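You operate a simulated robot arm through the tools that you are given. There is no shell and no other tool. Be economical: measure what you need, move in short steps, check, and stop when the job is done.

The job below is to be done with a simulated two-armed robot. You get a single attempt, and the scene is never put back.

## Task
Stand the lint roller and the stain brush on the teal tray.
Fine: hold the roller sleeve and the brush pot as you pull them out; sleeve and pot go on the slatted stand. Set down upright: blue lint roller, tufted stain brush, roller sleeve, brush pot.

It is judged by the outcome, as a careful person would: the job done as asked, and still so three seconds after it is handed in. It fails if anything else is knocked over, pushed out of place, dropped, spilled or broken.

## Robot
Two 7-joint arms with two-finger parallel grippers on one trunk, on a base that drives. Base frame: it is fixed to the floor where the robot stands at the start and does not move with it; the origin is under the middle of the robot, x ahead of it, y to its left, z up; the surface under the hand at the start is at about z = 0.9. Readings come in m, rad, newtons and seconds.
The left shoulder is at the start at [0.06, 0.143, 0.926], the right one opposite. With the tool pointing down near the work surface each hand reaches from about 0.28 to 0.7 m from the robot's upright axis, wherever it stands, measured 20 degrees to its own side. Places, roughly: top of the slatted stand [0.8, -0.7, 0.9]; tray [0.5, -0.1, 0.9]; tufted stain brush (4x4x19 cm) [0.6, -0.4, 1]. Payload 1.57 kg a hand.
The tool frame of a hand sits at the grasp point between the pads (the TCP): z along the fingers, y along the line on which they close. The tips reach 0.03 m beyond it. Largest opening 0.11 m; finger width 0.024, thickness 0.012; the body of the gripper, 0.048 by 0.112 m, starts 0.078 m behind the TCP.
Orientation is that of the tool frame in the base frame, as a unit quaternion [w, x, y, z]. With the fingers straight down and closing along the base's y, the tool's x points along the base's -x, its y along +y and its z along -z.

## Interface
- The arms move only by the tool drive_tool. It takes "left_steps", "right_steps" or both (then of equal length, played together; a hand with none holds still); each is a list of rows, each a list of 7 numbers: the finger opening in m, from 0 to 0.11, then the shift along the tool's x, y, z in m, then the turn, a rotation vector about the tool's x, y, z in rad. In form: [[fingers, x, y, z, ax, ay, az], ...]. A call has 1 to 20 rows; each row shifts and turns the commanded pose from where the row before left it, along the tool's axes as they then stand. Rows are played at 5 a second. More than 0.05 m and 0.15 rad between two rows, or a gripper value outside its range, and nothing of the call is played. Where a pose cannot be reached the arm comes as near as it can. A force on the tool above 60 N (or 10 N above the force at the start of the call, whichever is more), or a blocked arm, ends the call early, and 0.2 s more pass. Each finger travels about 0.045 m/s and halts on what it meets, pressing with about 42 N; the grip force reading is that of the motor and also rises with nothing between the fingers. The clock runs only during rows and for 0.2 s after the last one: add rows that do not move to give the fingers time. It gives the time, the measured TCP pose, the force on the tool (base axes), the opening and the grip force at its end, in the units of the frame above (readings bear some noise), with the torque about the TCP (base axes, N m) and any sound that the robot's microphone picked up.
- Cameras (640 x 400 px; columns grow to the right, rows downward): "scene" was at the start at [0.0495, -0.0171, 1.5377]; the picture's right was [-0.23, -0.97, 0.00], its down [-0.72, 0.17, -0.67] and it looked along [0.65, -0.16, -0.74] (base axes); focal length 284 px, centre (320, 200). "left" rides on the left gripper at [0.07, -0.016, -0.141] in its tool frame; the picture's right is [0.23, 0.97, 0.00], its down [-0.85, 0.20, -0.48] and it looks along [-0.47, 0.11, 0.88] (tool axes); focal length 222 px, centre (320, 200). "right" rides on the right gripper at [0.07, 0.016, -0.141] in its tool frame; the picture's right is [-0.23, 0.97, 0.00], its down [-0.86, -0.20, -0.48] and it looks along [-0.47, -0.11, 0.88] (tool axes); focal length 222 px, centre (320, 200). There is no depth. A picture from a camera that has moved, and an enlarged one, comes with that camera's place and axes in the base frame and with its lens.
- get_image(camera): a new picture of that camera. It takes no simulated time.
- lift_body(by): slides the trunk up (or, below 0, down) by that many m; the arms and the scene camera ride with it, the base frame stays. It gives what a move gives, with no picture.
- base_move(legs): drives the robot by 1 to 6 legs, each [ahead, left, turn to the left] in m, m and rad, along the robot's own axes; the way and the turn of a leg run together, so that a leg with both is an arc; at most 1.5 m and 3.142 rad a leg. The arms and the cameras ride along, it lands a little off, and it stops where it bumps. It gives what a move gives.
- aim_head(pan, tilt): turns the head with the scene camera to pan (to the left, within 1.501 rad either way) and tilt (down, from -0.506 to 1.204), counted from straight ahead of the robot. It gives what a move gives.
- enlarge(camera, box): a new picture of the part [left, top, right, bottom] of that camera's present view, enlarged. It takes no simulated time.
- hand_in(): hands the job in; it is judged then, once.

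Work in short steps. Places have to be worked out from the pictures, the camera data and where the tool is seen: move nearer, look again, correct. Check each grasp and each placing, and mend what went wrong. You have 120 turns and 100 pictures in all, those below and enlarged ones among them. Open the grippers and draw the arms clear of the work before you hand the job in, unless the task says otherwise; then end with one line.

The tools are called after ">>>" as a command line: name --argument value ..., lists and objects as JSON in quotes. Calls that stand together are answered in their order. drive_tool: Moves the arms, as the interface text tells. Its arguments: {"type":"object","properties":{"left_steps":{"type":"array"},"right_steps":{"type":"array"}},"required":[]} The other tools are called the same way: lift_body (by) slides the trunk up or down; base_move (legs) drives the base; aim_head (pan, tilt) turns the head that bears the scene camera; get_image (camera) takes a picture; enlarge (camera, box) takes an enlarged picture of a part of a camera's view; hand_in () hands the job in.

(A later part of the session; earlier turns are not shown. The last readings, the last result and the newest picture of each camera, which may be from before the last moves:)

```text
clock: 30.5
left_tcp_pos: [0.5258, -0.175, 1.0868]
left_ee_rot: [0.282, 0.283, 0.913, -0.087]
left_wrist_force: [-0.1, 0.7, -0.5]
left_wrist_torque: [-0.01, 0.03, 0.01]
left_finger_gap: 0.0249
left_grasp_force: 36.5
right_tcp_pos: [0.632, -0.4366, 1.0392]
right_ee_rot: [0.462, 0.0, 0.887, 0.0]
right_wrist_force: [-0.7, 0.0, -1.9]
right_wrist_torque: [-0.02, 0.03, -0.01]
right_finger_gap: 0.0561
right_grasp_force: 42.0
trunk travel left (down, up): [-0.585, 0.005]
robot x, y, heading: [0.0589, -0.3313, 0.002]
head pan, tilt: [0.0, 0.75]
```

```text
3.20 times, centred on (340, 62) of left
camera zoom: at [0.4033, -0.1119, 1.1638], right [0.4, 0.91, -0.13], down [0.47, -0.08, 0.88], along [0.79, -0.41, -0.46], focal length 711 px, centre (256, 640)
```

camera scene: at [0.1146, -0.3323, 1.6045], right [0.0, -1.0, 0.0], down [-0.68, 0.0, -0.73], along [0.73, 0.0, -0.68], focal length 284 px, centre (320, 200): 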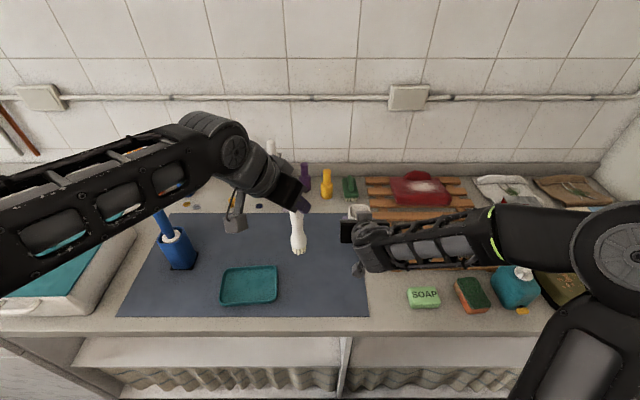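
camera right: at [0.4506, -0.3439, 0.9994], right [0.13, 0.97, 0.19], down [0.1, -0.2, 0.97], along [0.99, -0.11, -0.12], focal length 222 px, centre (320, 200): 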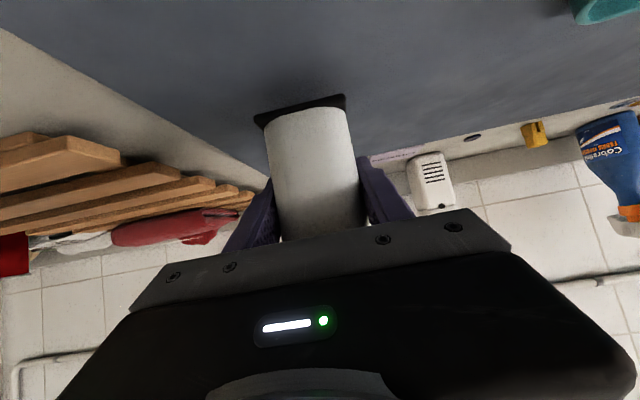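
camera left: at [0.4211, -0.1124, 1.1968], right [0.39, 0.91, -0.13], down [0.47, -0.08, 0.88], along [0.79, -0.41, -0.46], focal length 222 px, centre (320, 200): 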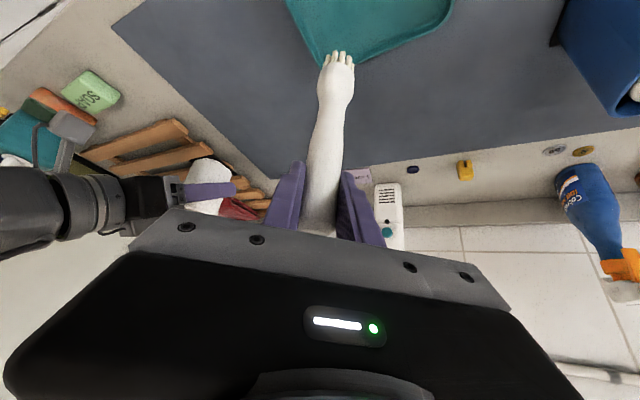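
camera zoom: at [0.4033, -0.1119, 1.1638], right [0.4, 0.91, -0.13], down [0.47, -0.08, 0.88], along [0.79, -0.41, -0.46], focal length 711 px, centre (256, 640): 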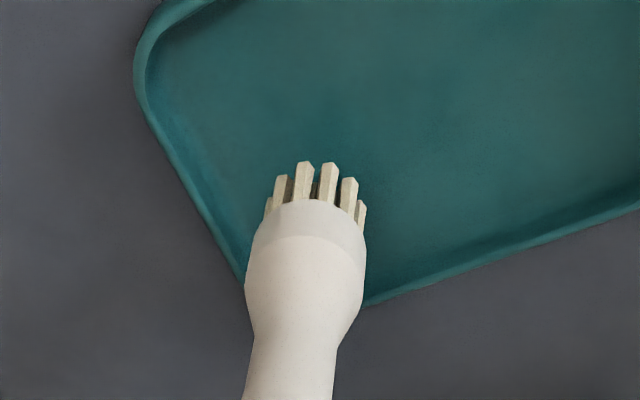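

It hasn't touched yet. I'll lower in 3 mm rows.

>>> drive_tool --left_steps '[[0.015, 0.0017, 0, 0.0025, 0, 0, 0], [0.015, 0.0017, 0, 0.0025, 0, 0, 0], [0.015, 0.0017, 0, 0.0025, 0, 0, 0], [0.015, 0.0017, 0, 0.0025, 0, 0, 0], [0.015, 0.0017, 0, 0.0025, 0, 0, 0], [0.015, 0, 0, 0, 0, 0, 0]]'

>>> enlarge --camera "scene" --box '[180, 190, 340, 310]'

```text
clock: 31.9
left_tcp_pos: [0.5253, -0.175, 1.0706]
left_ee_rot: [0.283, 0.282, 0.913, -0.087]
left_wrist_force: [-0.6, -0.2, -1.0]
left_wrist_torque: [0.03, 0.01, 0.03]
left_finger_gap: 0.0247
left_grasp_force: 36.6
right_tcp_pos: [0.6316, -0.4371, 1.0398]
right_ee_rot: [0.461, 0.0, 0.887, 0.0]
right_wrist_force: [0.0, 0.4, -1.3]
right_wrist_torque: [0.03, -0.03, -0.01]
right_finger_gap: 0.0555
right_grasp_force: 41.8
trunk travel left (down, up): [-0.585, 0.005]
robot x, y, heading: [0.0609, -0.3335, 0.0]
head pan, tilt: [0.0, 0.75]
```

```text
3.33 times, centred on (260, 250) of scene
camera zoom: at [0.1147, -0.3324, 1.6045], right [0.0, -1.0, 0.0], down [-0.68, 0.0, -0.73], along [0.73, 0.0, -0.68], focal length 948 px, centre (520, 33)
```

zoom: 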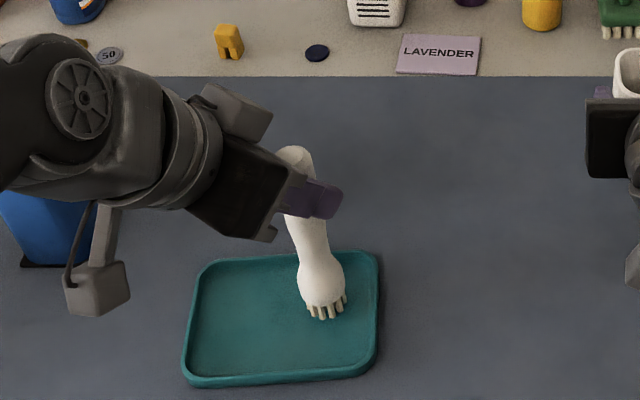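

Still free. I'll continue in 2 mm rows until a force shows.

>>> drive_tool --left_steps '[[0.015, 0.0011, 0, 0.0016, 0, 0, 0], [0.015, 0.0011, 0, 0.0016, 0, 0, 0], [0.015, 0.0011, 0, 0.0016, 0, 0, 0], [0.015, 0, 0, 0, 0, 0, 0]]'

```text
clock: 32.9
left_tcp_pos: [0.5272, -0.1742, 1.0663]
left_ee_rot: [0.281, 0.282, 0.913, -0.088]
left_wrist_force: [-0.7, 0.4, -1.3]
left_wrist_torque: [0.0, 0.02, -0.01]
left_finger_gap: 0.025
left_grasp_force: 36.8
right_tcp_pos: [0.6334, -0.436, 1.0389]
right_ee_rot: [0.462, 0.001, 0.887, -0.001]
right_wrist_force: [0.3, 0.7, -2.0]
right_wrist_torque: [-0.01, -0.04, 0.01]
right_finger_gap: 0.0556
right_grasp_force: 41.5
trunk travel left (down, up): [-0.585, 0.005]
robot x, y, heading: [0.0558, -0.3322, 0.0]
head pan, tilt: [0.0, 0.75]
```

>>> drive_tool --left_steps '[[0.015, 0.0011, 0, 0.0016, 0, 0, 0], [0.015, 0.0011, 0, 0.0016, 0, 0, 0], [0.015, 0, 0, 0, 0, 0, 0]]'

>>> enlarge --camera "scene" --box '[220, 210, 320, 300]'

```text
clock: 33.7
left_tcp_pos: [0.5275, -0.1748, 1.0623]
left_ee_rot: [0.284, 0.282, 0.912, -0.087]
left_wrist_force: [-2.2, -0.1, 11.6]
left_wrist_torque: [0.0, 0.27, -0.01]
left_finger_gap: 0.025
left_grasp_force: 36.1
right_tcp_pos: [0.631, -0.4359, 1.0394]
right_ee_rot: [0.463, 0.0, 0.886, 0.0]
right_wrist_force: [0.2, 0.4, -2.5]
right_wrist_torque: [0.0, 0.03, 0.0]
right_finger_gap: 0.056
right_grasp_force: 42.3
trunk travel left (down, up): [-0.585, 0.005]
robot x, y, heading: [0.0622, -0.3339, -0.003]
head pan, tilt: [0.0, 0.75]
```

```text
4.44 times, centred on (270, 255) of scene
camera zoom: at [0.1135, -0.3327, 1.6047], right [0.0, -1.0, 0.0], down [-0.68, 0.0, -0.73], along [0.73, 0.0, -0.68], focal length 1263 px, centre (542, -44)
```

zoom: 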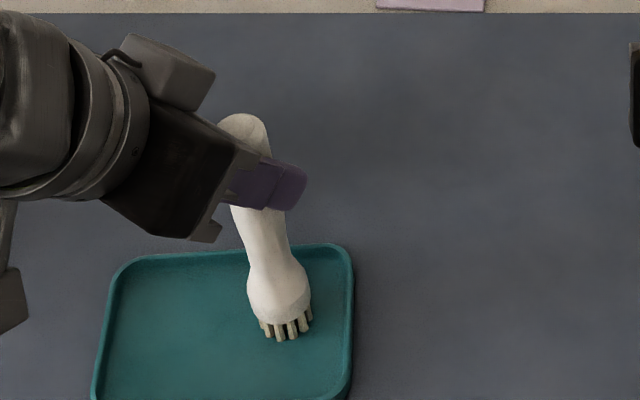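

Touchdown, with about 12 N. I'll ease up 1 mm and open gently.

>>> drive_tool --left_steps '[[0.015, -0.0006, 0, -0.0008, 0, 0, 0], [0.024, 0, 0, 0, 0, 0, 0], [0.028, 0, 0, 0, 0, 0, 0], [0.034, 0, 0, 0, 0, 0, 0], [0.045, 0, 0, 0, 0, 0, 0], [0.06, 0, 0, 0, 0, 0, 0], [0.07, 0, 0, 0, 0, 0, 0], [0.07, 0, 0, 0, 0, 0, 0]]'

>>> get_image --camera "left"

>>> enlarge --camera "scene" --box '[220, 210, 320, 300]'

```text
clock: 35.5
left_tcp_pos: [0.5273, -0.1737, 1.0635]
left_ee_rot: [0.282, 0.282, 0.913, -0.087]
left_wrist_force: [0.2, -0.1, 0.6]
left_wrist_torque: [0.01, -0.01, 0.0]
left_finger_gap: 0.0703
left_grasp_force: 0.0
right_tcp_pos: [0.6316, -0.4365, 1.0384]
right_ee_rot: [0.462, 0.0, 0.887, 0.001]
right_wrist_force: [-0.5, 0.5, -1.5]
right_wrist_torque: [-0.03, -0.01, 0.0]
right_finger_gap: 0.0558
right_grasp_force: 42.3
trunk travel left (down, up): [-0.585, 0.005]
robot x, y, heading: [0.0579, -0.3346, 0.002]
head pan, tilt: [0.0, 0.75]
```

```text
62 pictures are left
camera left: at [0.4049, -0.1107, 1.1397], right [0.4, 0.91, -0.13], down [0.47, -0.08, 0.88], along [0.79, -0.41, -0.46], focal length 222 px, centre (320, 200)
```

left: 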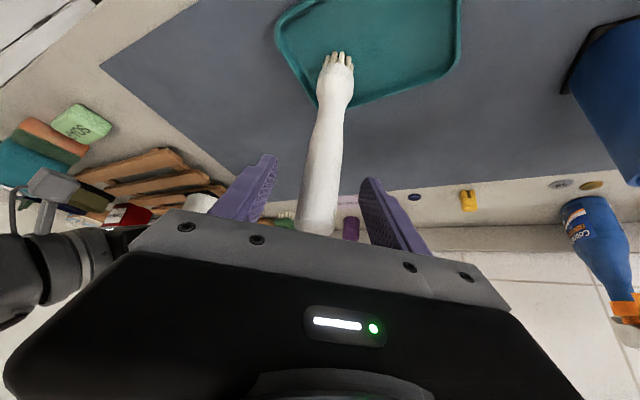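

```text
4.44 times, centred on (270, 255) of scene
camera zoom: at [0.1147, -0.3324, 1.6045], right [0.0, -1.0, 0.0], down [-0.68, 0.0, -0.73], along [0.73, 0.0, -0.68], focal length 1263 px, centre (542, -44)
```

zoom: 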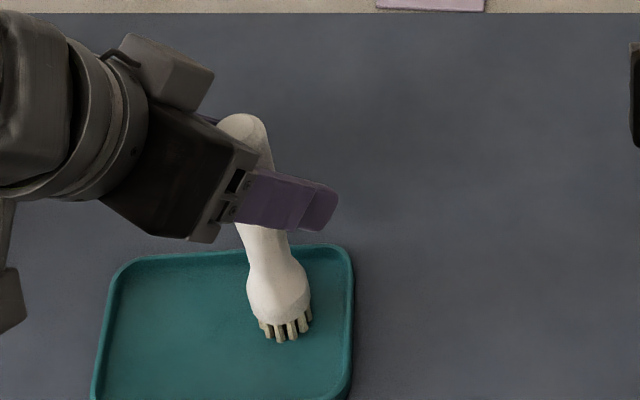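

The brush stands by itself. I'll withdraw the left hand straight back along its axis and then view the stand for the pot.

>>> drive_tool --left_steps '[[0.07, 0, 0, -0.02, 0, 0, 0], [0.07, 0, 0, -0.03, 0, 0, 0], [0.07, 0, 0, -0.03, 0, 0, 0], [0.07, 0, 0, -0.03, 0, 0, 0], [0.07, 0, 0.03, -0.02, 0, 0, 0], [0.07, 0, 0, 0, 0, 0, 0]]'

>>> get_image --camera "scene"

>>> enlarge --camera "scene" --box '[330, 160, 530, 300]'

>>> get_image --camera "right"

```text
clock: 36.9
left_tcp_pos: [0.4809, -0.1054, 1.1689]
left_ee_rot: [0.283, 0.282, 0.913, -0.087]
left_wrist_force: [0.5, -0.1, 0.4]
left_wrist_torque: [0.01, 0.0, 0.0]
left_finger_gap: 0.0701
left_grasp_force: 0.0
right_tcp_pos: [0.6309, -0.4373, 1.0391]
right_ee_rot: [0.462, 0.001, 0.887, 0.0]
right_wrist_force: [-0.9, 0.6, -2.9]
right_wrist_torque: [-0.02, -0.02, 0.02]
right_finger_gap: 0.0559
right_grasp_force: 41.7
trunk travel left (down, up): [-0.585, 0.005]
robot x, y, heading: [0.0592, -0.3352, 0.001]
head pan, tilt: [0.0, 0.75]
```

```text
60 pictures are left
camera scene: at [0.1142, -0.3329, 1.6045], right [0.0, -1.0, 0.0], down [-0.68, 0.0, -0.73], along [0.73, 0.0, -0.68], focal length 284 px, centre (320, 200)
```

scene: 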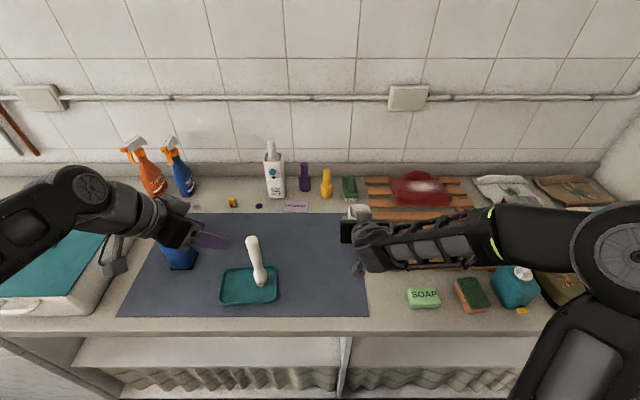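

```text
2.86 times, centred on (430, 230) of scene
camera zoom: at [0.1142, -0.3329, 1.6045], right [0.0, -1.0, 0.0], down [-0.68, 0.0, -0.73], along [0.73, 0.0, -0.68], focal length 812 px, centre (6, 114)
```

zoom: 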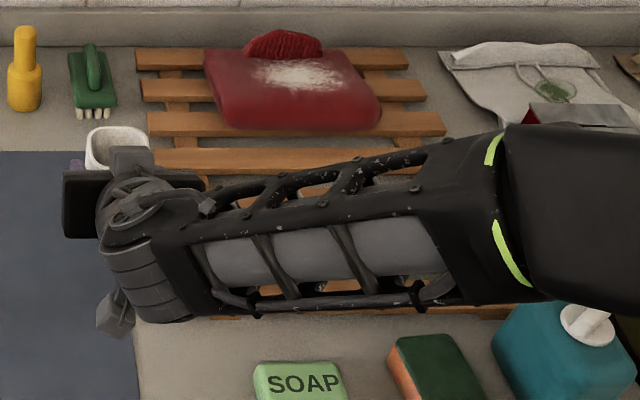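

```text
58 pictures are left
camera right: at [0.4774, -0.4204, 1.063], right [0.13, 0.97, 0.19], down [0.1, -0.2, 0.97], along [0.99, -0.11, -0.12], focal length 222 px, centre (320, 200)
```

right: 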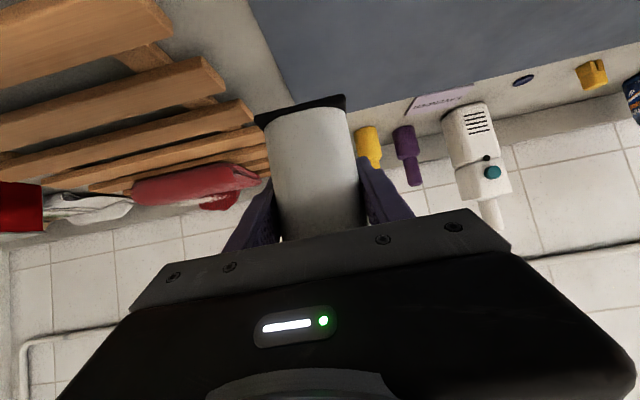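

The brush stands alone on the tray. The stand's slats are spaced about 0.062 m apart with tops near z=0.93. The gap between slats 2 and 3 is at x≈0.668, so I'll carry the pot above (0.668,-0.70).

>>> drive_tool --right_steps '[[0.045, -0.003, -0.0376, 0.0043, 0, 0, 0], [0.045, -0.003, -0.0376, 0.0043, 0, 0, 0], [0.045, -0.003, -0.0376, 0.0043, 0, 0, 0], [0.045, -0.003, -0.0376, 0.0043, 0, 0, 0], [0.045, -0.003, -0.0376, 0.0043, 0, 0, 0], [0.045, -0.003, -0.0376, 0.0043, 0, 0, 0], [0.045, -0.003, -0.0376, 0.0043, 0, 0, 0], [0.045, 0, 0, 0, 0, 0, 0]]'

>>> get_image --camera "scene"

>>> get_image --camera "right"

```text
clock: 38.7
left_tcp_pos: [0.4817, -0.1041, 1.169]
left_ee_rot: [0.283, 0.282, 0.913, -0.087]
left_wrist_force: [0.1, -0.1, 0.3]
left_wrist_torque: [-0.01, 0.04, -0.04]
left_finger_gap: 0.07
left_grasp_force: 0.1
right_tcp_pos: [0.6691, -0.7019, 1.0394]
right_ee_rot: [0.462, -0.001, 0.887, 0.001]
right_wrist_force: [0.1, 0.6, -1.7]
right_wrist_torque: [-0.01, -0.01, 0.02]
right_finger_gap: 0.0559
right_grasp_force: 42.3
trunk travel left (down, up): [-0.585, 0.005]
robot x, y, heading: [0.0555, -0.3317, 0.002]
head pan, tilt: [0.0, 0.75]
```

```text
57 pictures are left
camera scene: at [0.1148, -0.3317, 1.6045], right [0.0, -1.0, 0.0], down [-0.68, 0.0, -0.73], along [0.73, 0.0, -0.68], focal length 284 px, centre (320, 200)
```

scene: 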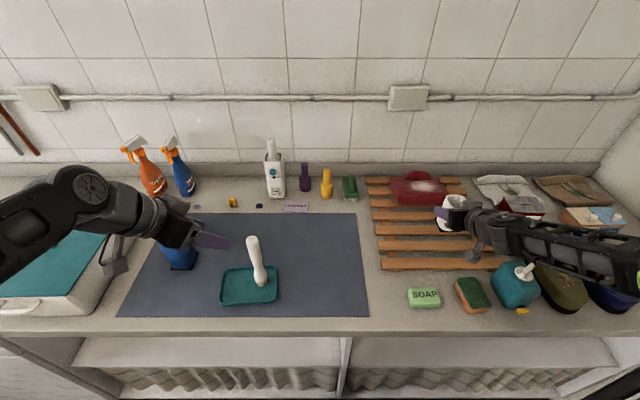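

```text
56 pictures are left
camera right: at [0.5152, -0.6864, 1.0633], right [0.13, 0.97, 0.19], down [0.1, -0.2, 0.97], along [0.99, -0.11, -0.12], focal length 222 px, centre (320, 200)
```

right: 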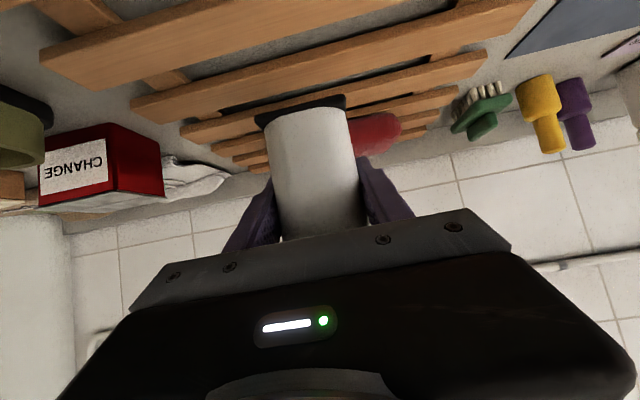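

The pot is over the gap between slats 2 and 3. I'll lower 0.04 m and look.

>>> drive_tool --right_steps '[[0.045, 0.0109, 0, 0.0076, 0, 0, 0], [0.045, 0.0109, 0, 0.0076, 0, 0, 0], [0.045, 0.0109, 0, 0.0076, 0, 0, 0], [0.045, 0, 0, 0, 0, 0, 0]]'

>>> enlarge --camera "right" --box '[160, 20, 400, 170]'

>>> enlarge --camera "scene" --box '[360, 160, 540, 290]'

```text
clock: 39.7
left_tcp_pos: [0.4814, -0.1051, 1.1697]
left_ee_rot: [0.283, 0.282, 0.913, -0.087]
left_wrist_force: [0.7, 1.2, -0.1]
left_wrist_torque: [-0.01, 0.05, 0.01]
left_finger_gap: 0.07
left_grasp_force: 0.1
right_tcp_pos: [0.6704, -0.7021, 0.999]
right_ee_rot: [0.462, 0.0, 0.887, 0.001]
right_wrist_force: [0.2, -0.3, -1.2]
right_wrist_torque: [-0.02, 0.04, -0.01]
right_finger_gap: 0.0559
right_grasp_force: 42.2
trunk travel left (down, up): [-0.585, 0.005]
robot x, y, heading: [0.0574, -0.3353, 0.003]
head pan, tilt: [0.0, 0.75]
```

```text
2.67 times, centred on (280, 95) of right
camera zoom: at [0.5155, -0.6861, 1.0233], right [0.13, 0.97, 0.19], down [0.1, -0.2, 0.97], along [0.99, -0.11, -0.12], focal length 592 px, centre (427, 480)
```

zoom: 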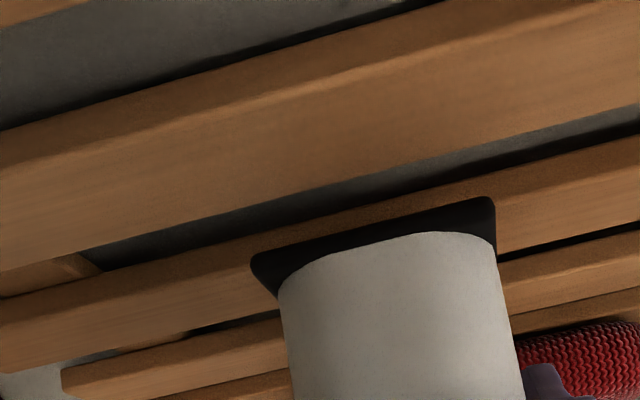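

```text
3.08 times, centred on (450, 225) of scene
camera zoom: at [0.1145, -0.3324, 1.6045], right [0.0, -1.0, 0.0], down [-0.68, 0.0, -0.73], along [0.73, 0.0, -0.68], focal length 875 px, centre (-80, 123)
```

zoom: 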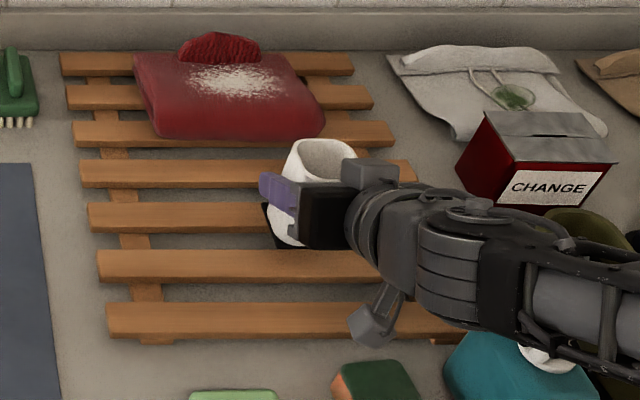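

The pot's foot will bridge both slats. I'll lower in small rows until it touches.

>>> drive_tool --right_steps '[[0.045, 0.0032, 0, -0.0002, 0, 0, 0], [0.045, 0.0024, 0, 0.0012, 0, 0, 0], [0.045, 0.002, 0, 0.0014, 0, 0, 0], [0.045, 0.0016, 0, 0.0011, 0, 0, 0], [0.045, 0, 0, 0, 0, 0, 0]]'

>>> enlarge --camera "right" --box '[160, 20, 400, 170]'

```text
clock: 40.9
left_tcp_pos: [0.4816, -0.105, 1.1688]
left_ee_rot: [0.282, 0.283, 0.913, -0.087]
left_wrist_force: [-0.5, -0.2, -0.9]
left_wrist_torque: [-0.02, -0.02, 0.01]
left_finger_gap: 0.0699
left_grasp_force: 0.1
right_tcp_pos: [0.6687, -0.702, 0.99]
right_ee_rot: [0.462, 0.0, 0.887, 0.0]
right_wrist_force: [-0.8, 0.4, -2.7]
right_wrist_torque: [-0.02, -0.01, -0.02]
right_finger_gap: 0.0556
right_grasp_force: 41.9
trunk travel left (down, up): [-0.585, 0.005]
robot x, y, heading: [0.0593, -0.3314, -0.0]
head pan, tilt: [0.0, 0.75]
```

```text
2.67 times, centred on (280, 95) of right
camera zoom: at [0.5137, -0.6854, 1.0131], right [0.13, 0.97, 0.19], down [0.1, -0.2, 0.97], along [0.99, -0.11, -0.12], focal length 592 px, centre (427, 480)
```

zoom: 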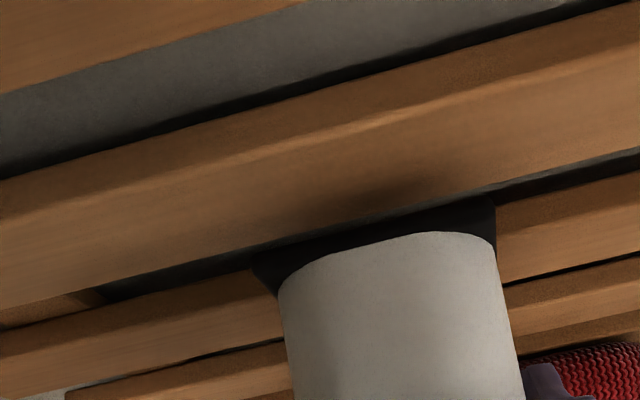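

>>> drive_tool --right_steps '[[0.045, 0.0016, 0, 0.0011, 0, 0, 0], [0.045, 0.0016, 0, 0.0011, 0, 0, 0], [0.045, 0.0016, 0, 0.0011, 0, 0, 0], [0.045, 0, 0, 0, 0, 0, 0]]'

>>> enlarge --camera "right" --box '[160, 20, 400, 170]'

```text
clock: 41.9
left_tcp_pos: [0.4821, -0.1058, 1.1686]
left_ee_rot: [0.282, 0.283, 0.913, -0.087]
left_wrist_force: [0.0, 0.1, -0.4]
left_wrist_torque: [0.01, 0.01, -0.02]
left_finger_gap: 0.0698
left_grasp_force: 0.1
right_tcp_pos: [0.6685, -0.7017, 0.9837]
right_ee_rot: [0.462, 0.0, 0.887, 0.0]
right_wrist_force: [-0.2, -0.6, -2.7]
right_wrist_torque: [0.02, -0.01, 0.0]
right_finger_gap: 0.0557
right_grasp_force: 41.9
trunk travel left (down, up): [-0.585, 0.005]
robot x, y, heading: [0.0603, -0.3333, -0.002]
head pan, tilt: [0.0, 0.75]
```

```text
2.67 times, centred on (280, 95) of right
camera zoom: at [0.5137, -0.6857, 1.0068], right [0.13, 0.97, 0.19], down [0.1, -0.2, 0.97], along [0.99, -0.11, -0.12], focal length 592 px, centre (427, 480)
```

zoom: 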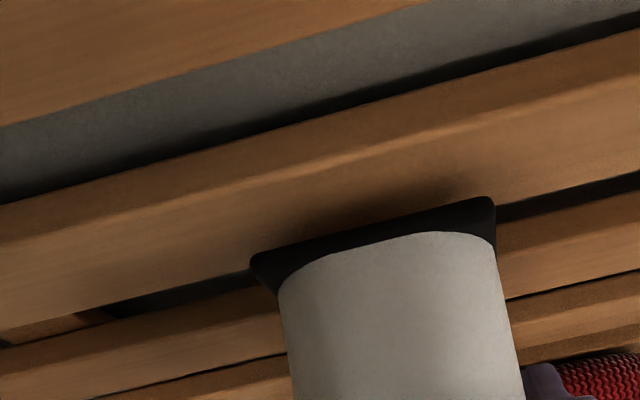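

>>> drive_tool --right_steps '[[0.045, 0.0016, 0, 0.0011, 0, 0, 0], [0.045, 0.0012, 0, 0.0008, 0, 0, 0], [0.045, 0, 0, 0, 0, 0, 0]]'

```text
clock: 42.7
left_tcp_pos: [0.4816, -0.1044, 1.1706]
left_ee_rot: [0.283, 0.282, 0.913, -0.087]
left_wrist_force: [0.3, -0.9, -0.8]
left_wrist_torque: [-0.01, 0.03, -0.04]
left_finger_gap: 0.0701
left_grasp_force: 0.0
right_tcp_pos: [0.6676, -0.702, 0.9796]
right_ee_rot: [0.461, 0.0, 0.887, 0.001]
right_wrist_force: [0.7, -0.9, -1.9]
right_wrist_torque: [-0.01, 0.0, 0.0]
right_finger_gap: 0.0558
right_grasp_force: 41.6
trunk travel left (down, up): [-0.585, 0.005]
robot x, y, heading: [0.0609, -0.3325, -0.0]
head pan, tilt: [0.0, 0.75]
```

>>> drive_tool --right_steps '[[0.045, 0.0012, 0, 0.0008, 0, 0, 0], [0.045, 0.0012, 0, 0.0008, 0, 0, 0], [0.045, 0.0012, 0, 0.0008, 0, 0, 0], [0.045, 0, 0, 0, 0, 0, 0]]'

>>> enlarge --camera "right" --box '[160, 20, 400, 170]'

```text
clock: 43.7
left_tcp_pos: [0.4808, -0.1062, 1.1693]
left_ee_rot: [0.282, 0.282, 0.913, -0.087]
left_wrist_force: [0.3, 0.1, 0.4]
left_wrist_torque: [0.0, -0.01, -0.01]
left_finger_gap: 0.07
left_grasp_force: 0.1
right_tcp_pos: [0.6688, -0.7015, 0.9751]
right_ee_rot: [0.461, 0.0, 0.887, 0.0]
right_wrist_force: [0.2, 0.5, -2.4]
right_wrist_torque: [0.03, 0.02, 0.03]
right_finger_gap: 0.0559
right_grasp_force: 41.8
trunk travel left (down, up): [-0.585, 0.005]
robot x, y, heading: [0.0597, -0.3395, -0.0]
head pan, tilt: [0.0, 0.75]
```

```text
2.67 times, centred on (280, 95) of right
camera zoom: at [0.5138, -0.6857, 0.9989], right [0.13, 0.97, 0.19], down [0.1, -0.2, 0.97], along [0.99, -0.11, -0.12], focal length 592 px, centre (427, 480)
```

zoom: 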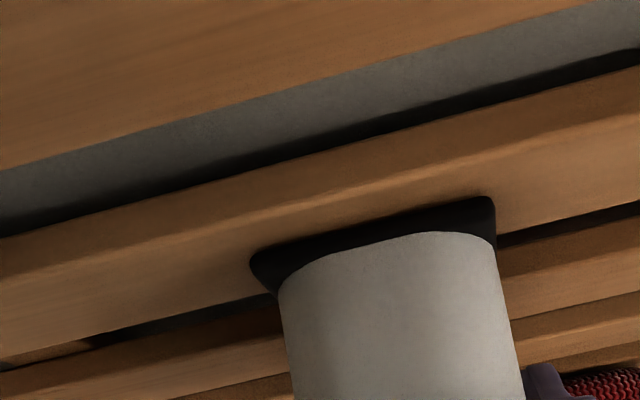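

The foot is balanced across both slats and just above them. I'll go on lowering in 1.5 mm rows.

>>> drive_tool --right_steps '[[0.045, 0.0012, 0, 0.0008, 0, 0, 0], [0.045, 0.0012, 0, 0.0008, 0, 0, 0], [0.045, 0.0012, 0, 0.0008, 0, 0, 0], [0.045, 0, 0, 0, 0, 0, 0]]'

```text
clock: 44.7
left_tcp_pos: [0.4792, -0.1053, 1.1695]
left_ee_rot: [0.281, 0.282, 0.913, -0.087]
left_wrist_force: [-0.4, 0.1, -0.6]
left_wrist_torque: [-0.03, -0.02, 0.01]
left_finger_gap: 0.0698
left_grasp_force: 0.0
right_tcp_pos: [0.6678, -0.7024, 0.9748]
right_ee_rot: [0.464, -0.001, 0.886, -0.001]
right_wrist_force: [3.5, -6.4, 22.8]
right_wrist_torque: [0.15, 0.56, 0.13]
right_finger_gap: 0.0558
right_grasp_force: 42.6
trunk travel left (down, up): [-0.585, 0.005]
robot x, y, heading: [0.0571, -0.3297, -0.002]
head pan, tilt: [0.0, 0.75]
```

Contact at 0.9745, with about 23 N pressing. I'll ease up 3.5 mm and open slowly.

>>> drive_tool --right_steps '[[0.045, -0.0029, 0, -0.002, 0, 0, 0], [0.055, 0, 0, 0, 0, 0, 0], [0.06, 0, 0, 0, 0, 0, 0], [0.07, 0, 0, 0, 0, 0, 0], [0.09, 0, 0, 0, 0, 0, 0], [0.11, 0, 0, 0, 0, 0, 0], [0.11, 0, 0, 0, 0, 0, 0]]'

>>> get_image --camera "right"

```text
clock: 46.3
left_tcp_pos: [0.4812, -0.1056, 1.1702]
left_ee_rot: [0.283, 0.282, 0.913, -0.088]
left_wrist_force: [1.1, -0.6, -0.4]
left_wrist_torque: [0.04, 0.03, -0.02]
left_finger_gap: 0.0701
left_grasp_force: 0.0
right_tcp_pos: [0.6675, -0.7013, 0.9743]
right_ee_rot: [0.462, -0.001, 0.887, 0.001]
right_wrist_force: [-1.5, -0.6, 0.2]
right_wrist_torque: [0.0, 0.01, 0.0]
right_finger_gap: 0.11
right_grasp_force: 0.1
trunk travel left (down, up): [-0.585, 0.005]
robot x, y, heading: [0.0587, -0.3327, -0.002]
head pan, tilt: [0.0, 0.75]
```

```text
50 pictures are left
camera right: at [0.5135, -0.6845, 0.9981], right [0.13, 0.97, 0.19], down [0.1, -0.2, 0.97], along [0.99, -0.11, -0.12], focal length 222 px, centre (320, 200)
```

right: 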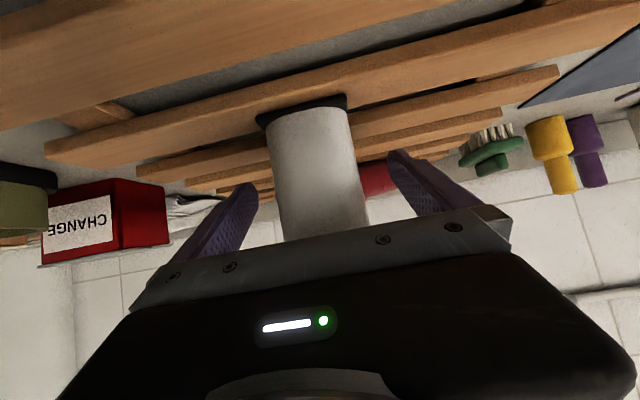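

The pot stands on the slats. I'll withdraw the right hand straight back and raise it.

>>> drive_tool --right_steps '[[0.11, 0, 0, -0.02, 0, 0, 0], [0.11, 0, 0, -0.03, 0, 0, 0], [0.11, 0, 0, -0.035, 0, 0, 0], [0.11, 0, 0, -0.035, 0, 0, 0], [0.11, -0.03, 0, -0.03, 0, 0, 0], [0.11, -0.03, 0.03, -0.02, 0, 0, 0], [0.11, 0, 0.03, 0, 0, 0, 0], [0.11, 0, 0, 0, 0, 0, 0]]'

>>> get_image --camera "scene"

```text
clock: 48.1
left_tcp_pos: [0.4804, -0.106, 1.1686]
left_ee_rot: [0.283, 0.283, 0.912, -0.087]
left_wrist_force: [-0.4, -0.6, 0.2]
left_wrist_torque: [0.02, -0.01, 0.01]
left_finger_gap: 0.07
left_grasp_force: 0.0
right_tcp_pos: [0.5638, -0.64, 1.1203]
right_ee_rot: [0.462, 0.001, 0.887, -0.001]
right_wrist_force: [0.7, -0.2, -0.2]
right_wrist_torque: [0.0, 0.01, -0.04]
right_finger_gap: 0.1102
right_grasp_force: 0.0
trunk travel left (down, up): [-0.585, 0.005]
robot x, y, heading: [0.0576, -0.3356, 0.0]
head pan, tilt: [0.0, 0.75]
```

```text
49 pictures are left
camera scene: at [0.1143, -0.3326, 1.6045], right [0.0, -1.0, 0.0], down [-0.68, 0.0, -0.73], along [0.73, 0.0, -0.68], focal length 284 px, centre (320, 200)
```

scene: 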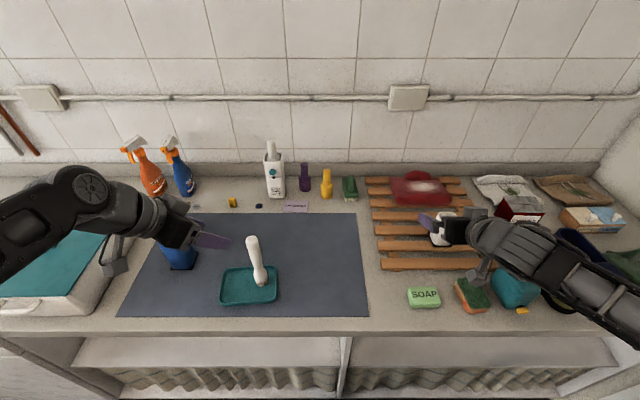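

The pot stays put. I'll drive left 0.33 m to face the blue roller; both hands are well above everything.

>>> base_move --legs '[[0, 0.33, 0]]'

>>> get_image --camera "scene"

>>> get_image --camera "right"

```text
clock: 50.3
left_tcp_pos: [0.4847, 0.2291, 1.1685]
left_ee_rot: [0.282, 0.286, 0.912, -0.088]
left_wrist_force: [0.0, 0.3, -0.3]
left_wrist_torque: [-0.02, 0.01, -0.03]
left_finger_gap: 0.0699
left_grasp_force: 0.1
right_tcp_pos: [0.5644, -0.3034, 1.1205]
right_ee_rot: [0.462, 0.003, 0.887, -0.002]
right_wrist_force: [0.0, 0.0, 0.9]
right_wrist_torque: [0.01, 0.04, -0.04]
right_finger_gap: 0.1098
right_grasp_force: 0.0
trunk travel left (down, up): [-0.585, 0.005]
robot x, y, heading: [0.0583, 0.0044, -0.006]
head pan, tilt: [0.0, 0.75]
```

```text
48 pictures are left
camera scene: at [0.1158, 0.0054, 1.6045], right [-0.01, -1.0, 0.0], down [-0.68, 0.0, -0.73], along [0.73, -0.01, -0.68], focal length 284 px, centre (320, 200)
```

scene: 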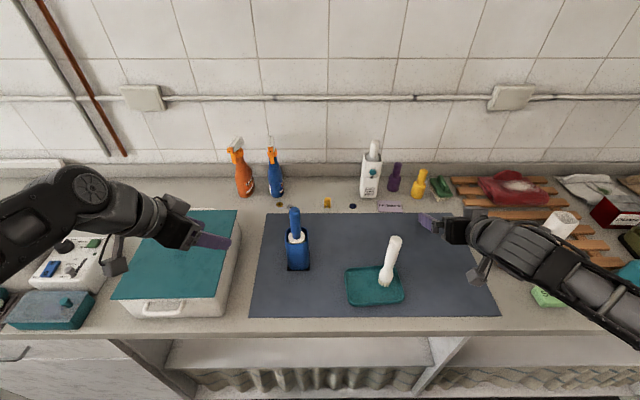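

```text
47 pictures are left
camera right: at [0.4095, -0.2867, 1.1446], right [0.14, 0.97, 0.19], down [0.1, -0.2, 0.98], along [0.99, -0.12, -0.12], focal length 222 px, centre (320, 200)
```

right: 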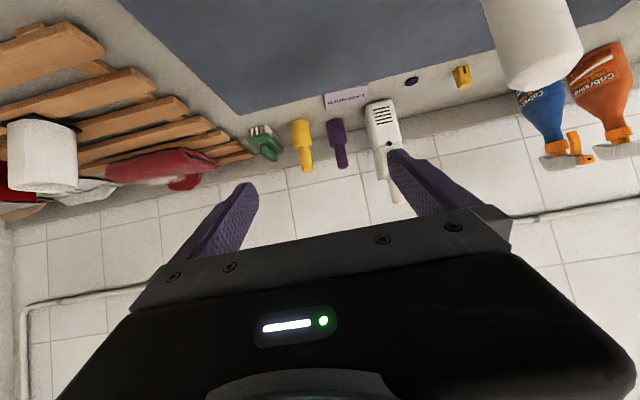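

Clear view now. I'll enlarge the blue sleeve.

>>> enlarge --camera "scene" --box '[240, 190, 400, 310]'

>>> enlarge --camera "scene" --box '[440, 160, 640, 300]'

```text
3.33 times, centred on (320, 250) of scene
camera zoom: at [0.1158, 0.0054, 1.6045], right [-0.01, -1.0, 0.0], down [-0.68, 0.0, -0.73], along [0.73, -0.01, -0.68], focal length 948 px, centre (320, 33)
```

zoom: 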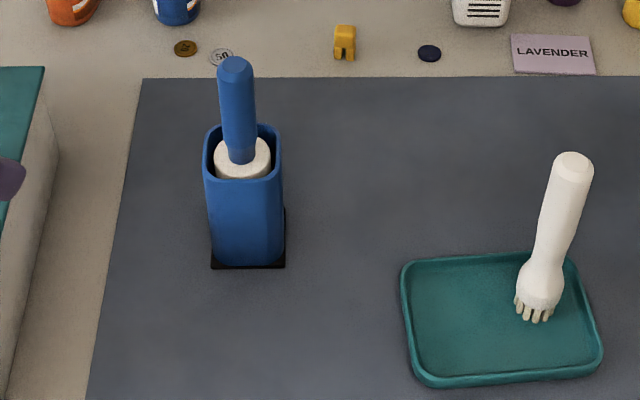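

```text
2.86 times, centred on (540, 230) of scene
camera zoom: at [0.1158, 0.0054, 1.6045], right [-0.01, -1.0, 0.0], down [-0.68, 0.0, -0.73], along [0.73, -0.01, -0.68], focal length 812 px, centre (-309, 114)
```

zoom: 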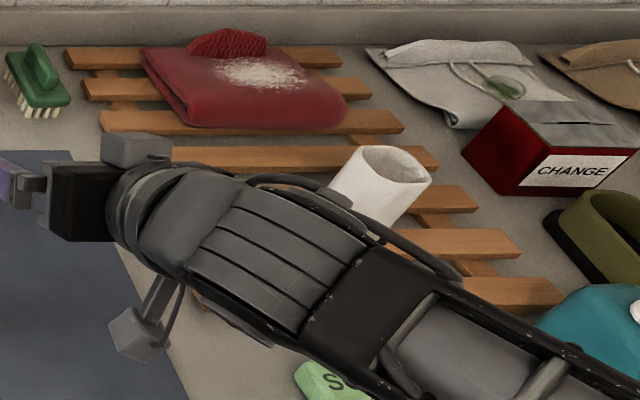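

The sleeve's centre is about (0.606,0.058), its rim is near 1.018 and its handle top is near 1.12. I'll raise the right hand, cross above the brush, and stop in front of the sleeve, moving the left hand a bit further aside.

>>> drive_tool --left_steps '[[0.07, 0.024, 0.0163, -0.0165, 0, 0, 0], [0.07, 0.024, 0.0163, -0.0165, 0, 0, 0], [0.07, 0, 0, 0, 0, 0, 0], [0.07, 0, 0, 0, 0, 0, 0], [0.07, 0, 0, 0, 0, 0, 0], [0.07, 0, 0, 0, 0, 0, 0], [0.07, 0, 0, 0, 0, 0, 0], [0.07, 0, 0, 0, 0, 0, 0], [0.07, 0, 0, 0, 0, 0, 0], [0.07, 0, 0, 0, 0, 0, 0], [0.07, 0, 0, 0, 0, 0, 0]]' --right_steps '[[0.11, -0.0246, 0, -0.0171, 0, 0, 0], [0.11, -0.0246, 0, -0.0171, 0, 0, 0], [0.11, 0.005, 0.045, -0.0072, 0, 0, 0], [0.11, 0.005, 0.045, -0.0072, 0, 0, 0], [0.11, 0.005, 0.045, -0.0072, 0, 0, 0], [0.11, 0.005, 0.045, -0.0072, 0, 0, 0], [0.11, 0.005, 0.045, -0.0072, 0, 0, 0], [0.11, 0.005, 0.045, -0.0072, 0, 0, 0], [0.11, 0.005, 0.045, -0.0072, 0, 0, 0], [0.11, 0.005, 0.045, -0.0072, 0, 0, 0], [0.11, 0, 0, 0, 0, 0, 0]]'

>>> get_image --camera "right"

>>> get_image --camera "scene"

```text
clock: 52.7
left_tcp_pos: [0.4555, 0.287, 1.1716]
left_ee_rot: [0.281, 0.286, 0.912, -0.088]
left_wrist_force: [0.0, -0.7, -0.1]
left_wrist_torque: [-0.01, 0.03, 0.03]
left_finger_gap: 0.0701
left_grasp_force: 0.0
right_tcp_pos: [0.4938, 0.0534, 1.1826]
right_ee_rot: [0.462, 0.005, 0.887, -0.001]
right_wrist_force: [0.1, -1.1, -0.2]
right_wrist_torque: [0.03, -0.02, 0.04]
right_finger_gap: 0.1103
right_grasp_force: 0.0
trunk travel left (down, up): [-0.585, 0.005]
robot x, y, heading: [0.0597, 0.0036, -0.005]
head pan, tilt: [0.0, 0.75]
```

```text
44 pictures are left
camera right: at [0.3404, 0.0707, 1.2063], right [0.14, 0.97, 0.19], down [0.1, -0.2, 0.97], along [0.99, -0.12, -0.12], focal length 222 px, centre (320, 200)
```

right: 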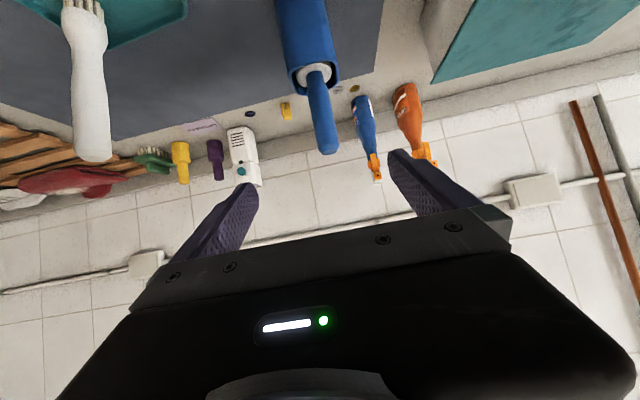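

```text
43 pictures are left
camera scene: at [0.1156, 0.0029, 1.6045], right [-0.01, -1.0, 0.0], down [-0.68, 0.01, -0.73], along [0.73, -0.01, -0.68], focal length 284 px, centre (320, 200)
```

scene: 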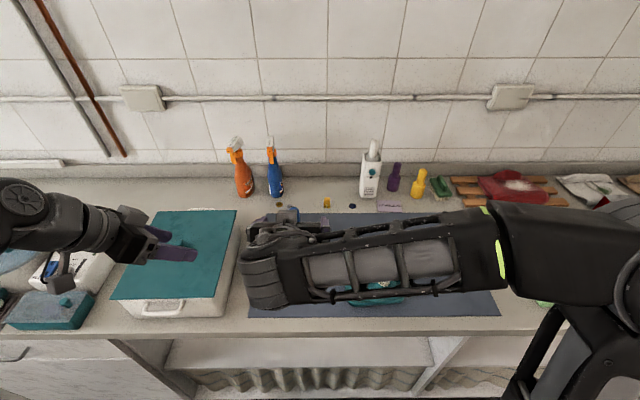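

The handle sits at y≈0.060. I'll lower to the pre-grasp and then advance along the tool axis to TCP (0.606,0.06,0.968).

>>> drive_tool --right_steps '[[0.11, 0.028, 0.002, 0.0235, 0, 0, 0], [0.11, 0.028, 0.002, 0.0235, 0, 0, 0], [0.11, 0.028, 0.002, 0.0235, 0, 0, 0], [0.11, 0.028, 0.002, 0.0235, 0, 0, 0], [0.11, 0, 0, 0.03, 0, 0, 0], [0.11, 0, 0, 0.03, 0, 0, 0], [0.11, 0, 0, 0, 0, 0, 0]]'

>>> get_image --camera "right"

>>> enlarge --camera "scene" --box '[220, 180, 460, 320]'

```text
clock: 54.3
left_tcp_pos: [0.4554, 0.2874, 1.1714]
left_ee_rot: [0.282, 0.286, 0.911, -0.088]
left_wrist_force: [0.5, -0.1, 0.9]
left_wrist_torque: [-0.04, 0.0, 0.03]
left_finger_gap: 0.0702
left_grasp_force: 0.1
right_tcp_pos: [0.5583, 0.0634, 1.0033]
right_ee_rot: [0.463, 0.002, 0.887, -0.001]
right_wrist_force: [-0.2, -0.8, 1.1]
right_wrist_torque: [-0.02, -0.05, 0.0]
right_finger_gap: 0.11
right_grasp_force: 0.0
trunk travel left (down, up): [-0.585, 0.005]
robot x, y, heading: [0.0571, 0.0016, -0.007]
head pan, tilt: [0.0, 0.75]
```

```text
42 pictures are left
camera right: at [0.4039, 0.0799, 1.0262], right [0.14, 0.97, 0.19], down [0.1, -0.2, 0.97], along [0.99, -0.12, -0.12], focal length 222 px, centre (320, 200)
```

right: 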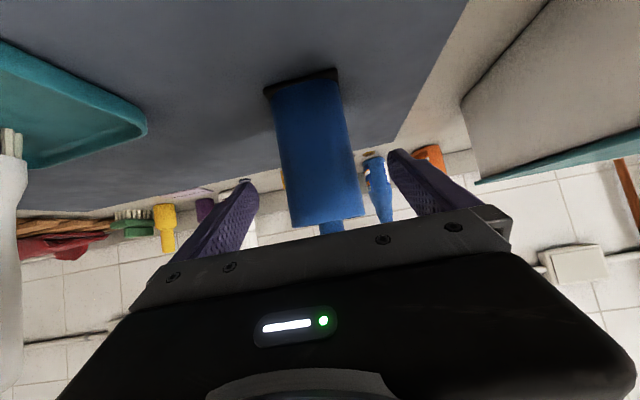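

```text
2.67 times, centred on (340, 250) of scene
camera zoom: at [0.1153, 0.0042, 1.6045], right [-0.01, -1.0, 0.0], down [-0.68, 0.01, -0.73], along [0.73, -0.01, -0.68], focal length 758 px, centre (267, 67)
```

zoom: 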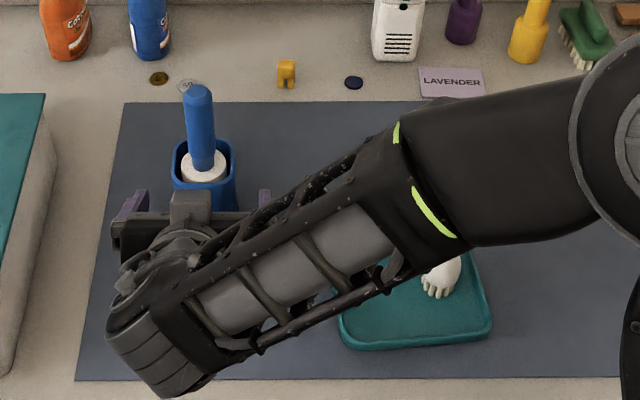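

Aligned, and the forearm is well above the brush. I'll advance the last 0.058 m and close on the sleeve.

>>> drive_tool --right_steps '[[0.11, 0, -0.001, 0.02, 0, 0, 0], [0.11, 0, -0.001, 0.02, 0, 0, 0], [0.11, 0, 0, 0.018, 0, 0, 0], [0.11, 0, 0, 0, 0, 0, 0], [0.08, 0, 0, 0, 0, 0, 0], [0.065, 0, 0, 0, 0, 0, 0], [0.055, 0, 0, 0, 0, 0, 0], [0.045, 0, 0, 0, 0, 0, 0], [0.045, 0, 0, 0, 0, 0, 0], [0.045, 0, 0, 0, 0, 0, 0]]'

>>> get_image --camera "right"

```text
clock: 56.5
left_tcp_pos: [0.4565, 0.2871, 1.1709]
left_ee_rot: [0.282, 0.286, 0.911, -0.088]
left_wrist_force: [0.2, 0.3, -0.2]
left_wrist_torque: [0.01, -0.01, -0.03]
left_finger_gap: 0.0699
left_grasp_force: 0.1
right_tcp_pos: [0.6068, 0.0612, 0.9685]
right_ee_rot: [0.463, 0.003, 0.886, -0.002]
right_wrist_force: [1.4, 3.6, 0.8]
right_wrist_torque: [0.08, -0.03, 0.0]
right_finger_gap: 0.0619
right_grasp_force: 39.7
trunk travel left (down, up): [-0.585, 0.005]
robot x, y, heading: [0.0588, 0.0024, -0.01]
head pan, tilt: [0.0, 0.75]
```

```text
40 pictures are left
camera right: at [0.4531, 0.0783, 0.992], right [0.14, 0.97, 0.19], down [0.1, -0.2, 0.97], along [0.99, -0.12, -0.12], focal length 222 px, centre (320, 200)
```

right: 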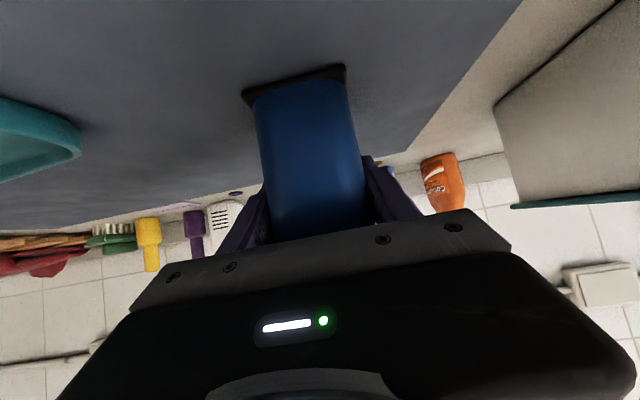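

The sleeve is held at 0.062 m. I'll lift 0.02 m and bring it nearer, to about (0.52,0.05).

>>> drive_tool --right_steps '[[0.045, -0.0082, 0, -0.0057, 0, 0, 0], [0.045, -0.0082, 0, -0.0057, 0, 0, 0], [0.045, 0.0123, -0.002, -0.0177, 0, 0, 0], [0.045, 0.0123, -0.002, -0.0177, 0, 0, 0], [0.045, 0.0123, -0.002, -0.0177, 0, 0, 0], [0.045, 0.0123, -0.002, -0.0177, 0, 0, 0], [0.045, 0, 0, 0, 0, 0, 0]]'

>>> enlarge --camera "scene" --box '[160, 180, 400, 320]'

>>> get_image --camera "left"

```text
clock: 58.1
left_tcp_pos: [0.4559, 0.2875, 1.1704]
left_ee_rot: [0.281, 0.285, 0.912, -0.088]
left_wrist_force: [-0.9, -0.4, -0.1]
left_wrist_torque: [0.0, -0.05, -0.01]
left_finger_gap: 0.0698
left_grasp_force: 0.0
right_tcp_pos: [0.5206, 0.0536, 0.9852]
right_ee_rot: [0.462, 0.003, 0.887, -0.002]
right_wrist_force: [-0.5, 0.2, -3.9]
right_wrist_torque: [0.03, -0.02, 0.02]
right_finger_gap: 0.0616
right_grasp_force: 42.1
trunk travel left (down, up): [-0.585, 0.005]
robot x, y, heading: [0.0584, 0.0049, -0.005]
head pan, tilt: [0.0, 0.75]
```

```text
2.67 times, centred on (280, 250) of scene
camera zoom: at [0.1163, 0.0044, 1.6045], right [-0.01, -1.0, 0.0], down [-0.68, 0.01, -0.73], along [0.73, -0.01, -0.68], focal length 758 px, centre (427, 67)
```

zoom: 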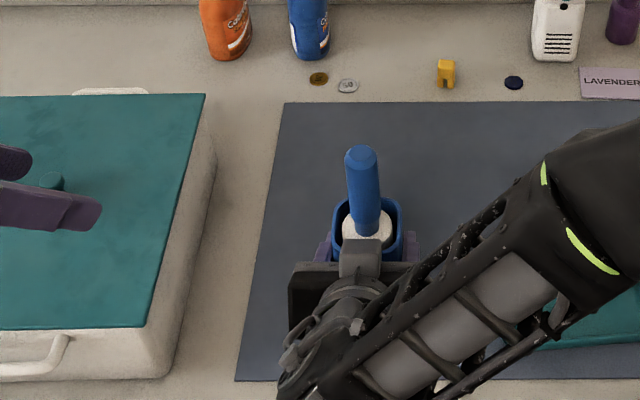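

```text
38 pictures are left
camera left: at [0.3346, 0.3509, 1.2479], right [0.4, 0.91, -0.13], down [0.47, -0.08, 0.88], along [0.78, -0.41, -0.46], focal length 222 px, centre (320, 200)
```

left: 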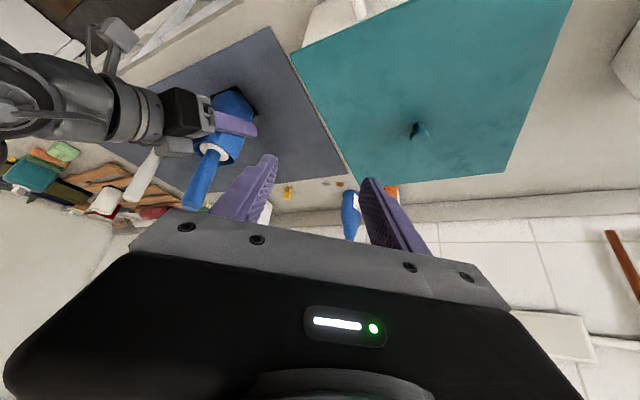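

The handle stands at (0.516,0.052) with its top near 1.137. I'll bring the left hand to its pre-grasp, 0.1 m back along its axis.

>>> drive_tool --left_steps '[[0.07, -0.0194, -0.0266, 0.0092, 0, 0, 0], [0.07, -0.0194, -0.0266, 0.0092, 0, 0, 0], [0.07, -0.0194, -0.0266, 0.0092, 0, 0, 0], [0.07, -0.0194, -0.0266, 0.0092, 0, 0, 0], [0.07, -0.0194, -0.0266, 0.0092, 0, 0, 0], [0.07, -0.0194, -0.0266, 0.0092, 0, 0, 0], [0.07, 0, 0, 0, 0, 0, 0]]'

>>> get_image --camera "left"

```text
clock: 59.7
left_tcp_pos: [0.4691, 0.0842, 1.1902]
left_ee_rot: [0.282, 0.286, 0.911, -0.088]
left_wrist_force: [0.4, 0.1, 0.0]
left_wrist_torque: [0.02, 0.0, 0.02]
left_finger_gap: 0.0701
left_grasp_force: 0.0
right_tcp_pos: [0.5188, 0.0538, 0.9866]
right_ee_rot: [0.462, 0.003, 0.887, -0.001]
right_wrist_force: [-1.4, 0.2, -3.3]
right_wrist_torque: [0.01, -0.01, 0.0]
right_finger_gap: 0.062
right_grasp_force: 42.2
trunk travel left (down, up): [-0.585, 0.005]
robot x, y, heading: [0.0634, 0.0034, -0.003]
head pan, tilt: [0.0, 0.75]
```

```text
37 pictures are left
camera left: at [0.3478, 0.147, 1.2672], right [0.4, 0.91, -0.13], down [0.47, -0.08, 0.88], along [0.79, -0.41, -0.46], focal length 222 px, centre (320, 200)
```

left: 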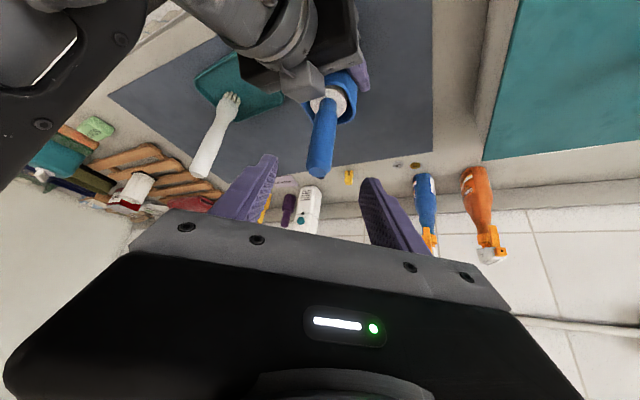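

Aligned as with the brush. I'll advance 0.098 m.

>>> drive_tool --left_steps '[[0.07, 0, 0, 0.025, 0, 0, 0], [0.07, 0, 0, 0.025, 0, 0, 0], [0.07, 0, 0, 0.025, 0, 0, 0], [0.07, 0, 0, 0.023, 0, 0, 0], [0.07, 0, 0, 0, 0, 0, 0]]'

>>> get_image --camera "left"

```text
clock: 60.9
left_tcp_pos: [0.5125, 0.0533, 1.1088]
left_ee_rot: [0.283, 0.285, 0.912, -0.088]
left_wrist_force: [-0.1, 0.1, -0.4]
left_wrist_torque: [0.02, -0.02, 0.0]
left_finger_gap: 0.0699
left_grasp_force: 0.0
right_tcp_pos: [0.5201, 0.0544, 0.9854]
right_ee_rot: [0.462, 0.003, 0.887, -0.001]
right_wrist_force: [-0.6, 0.6, -3.5]
right_wrist_torque: [-0.03, 0.0, -0.01]
right_finger_gap: 0.0618
right_grasp_force: 42.0
trunk travel left (down, up): [-0.585, 0.005]
robot x, y, heading: [0.0592, 0.0021, -0.008]
head pan, tilt: [0.0, 0.75]
```

```text
36 pictures are left
camera left: at [0.3912, 0.117, 1.1857], right [0.4, 0.91, -0.13], down [0.47, -0.08, 0.88], along [0.79, -0.41, -0.46], focal length 222 px, centre (320, 200)
```

left: 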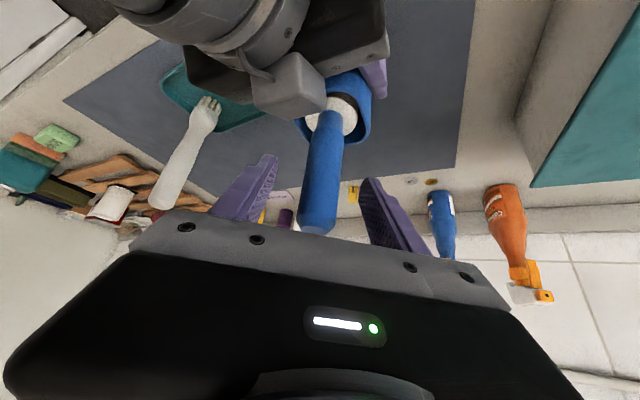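

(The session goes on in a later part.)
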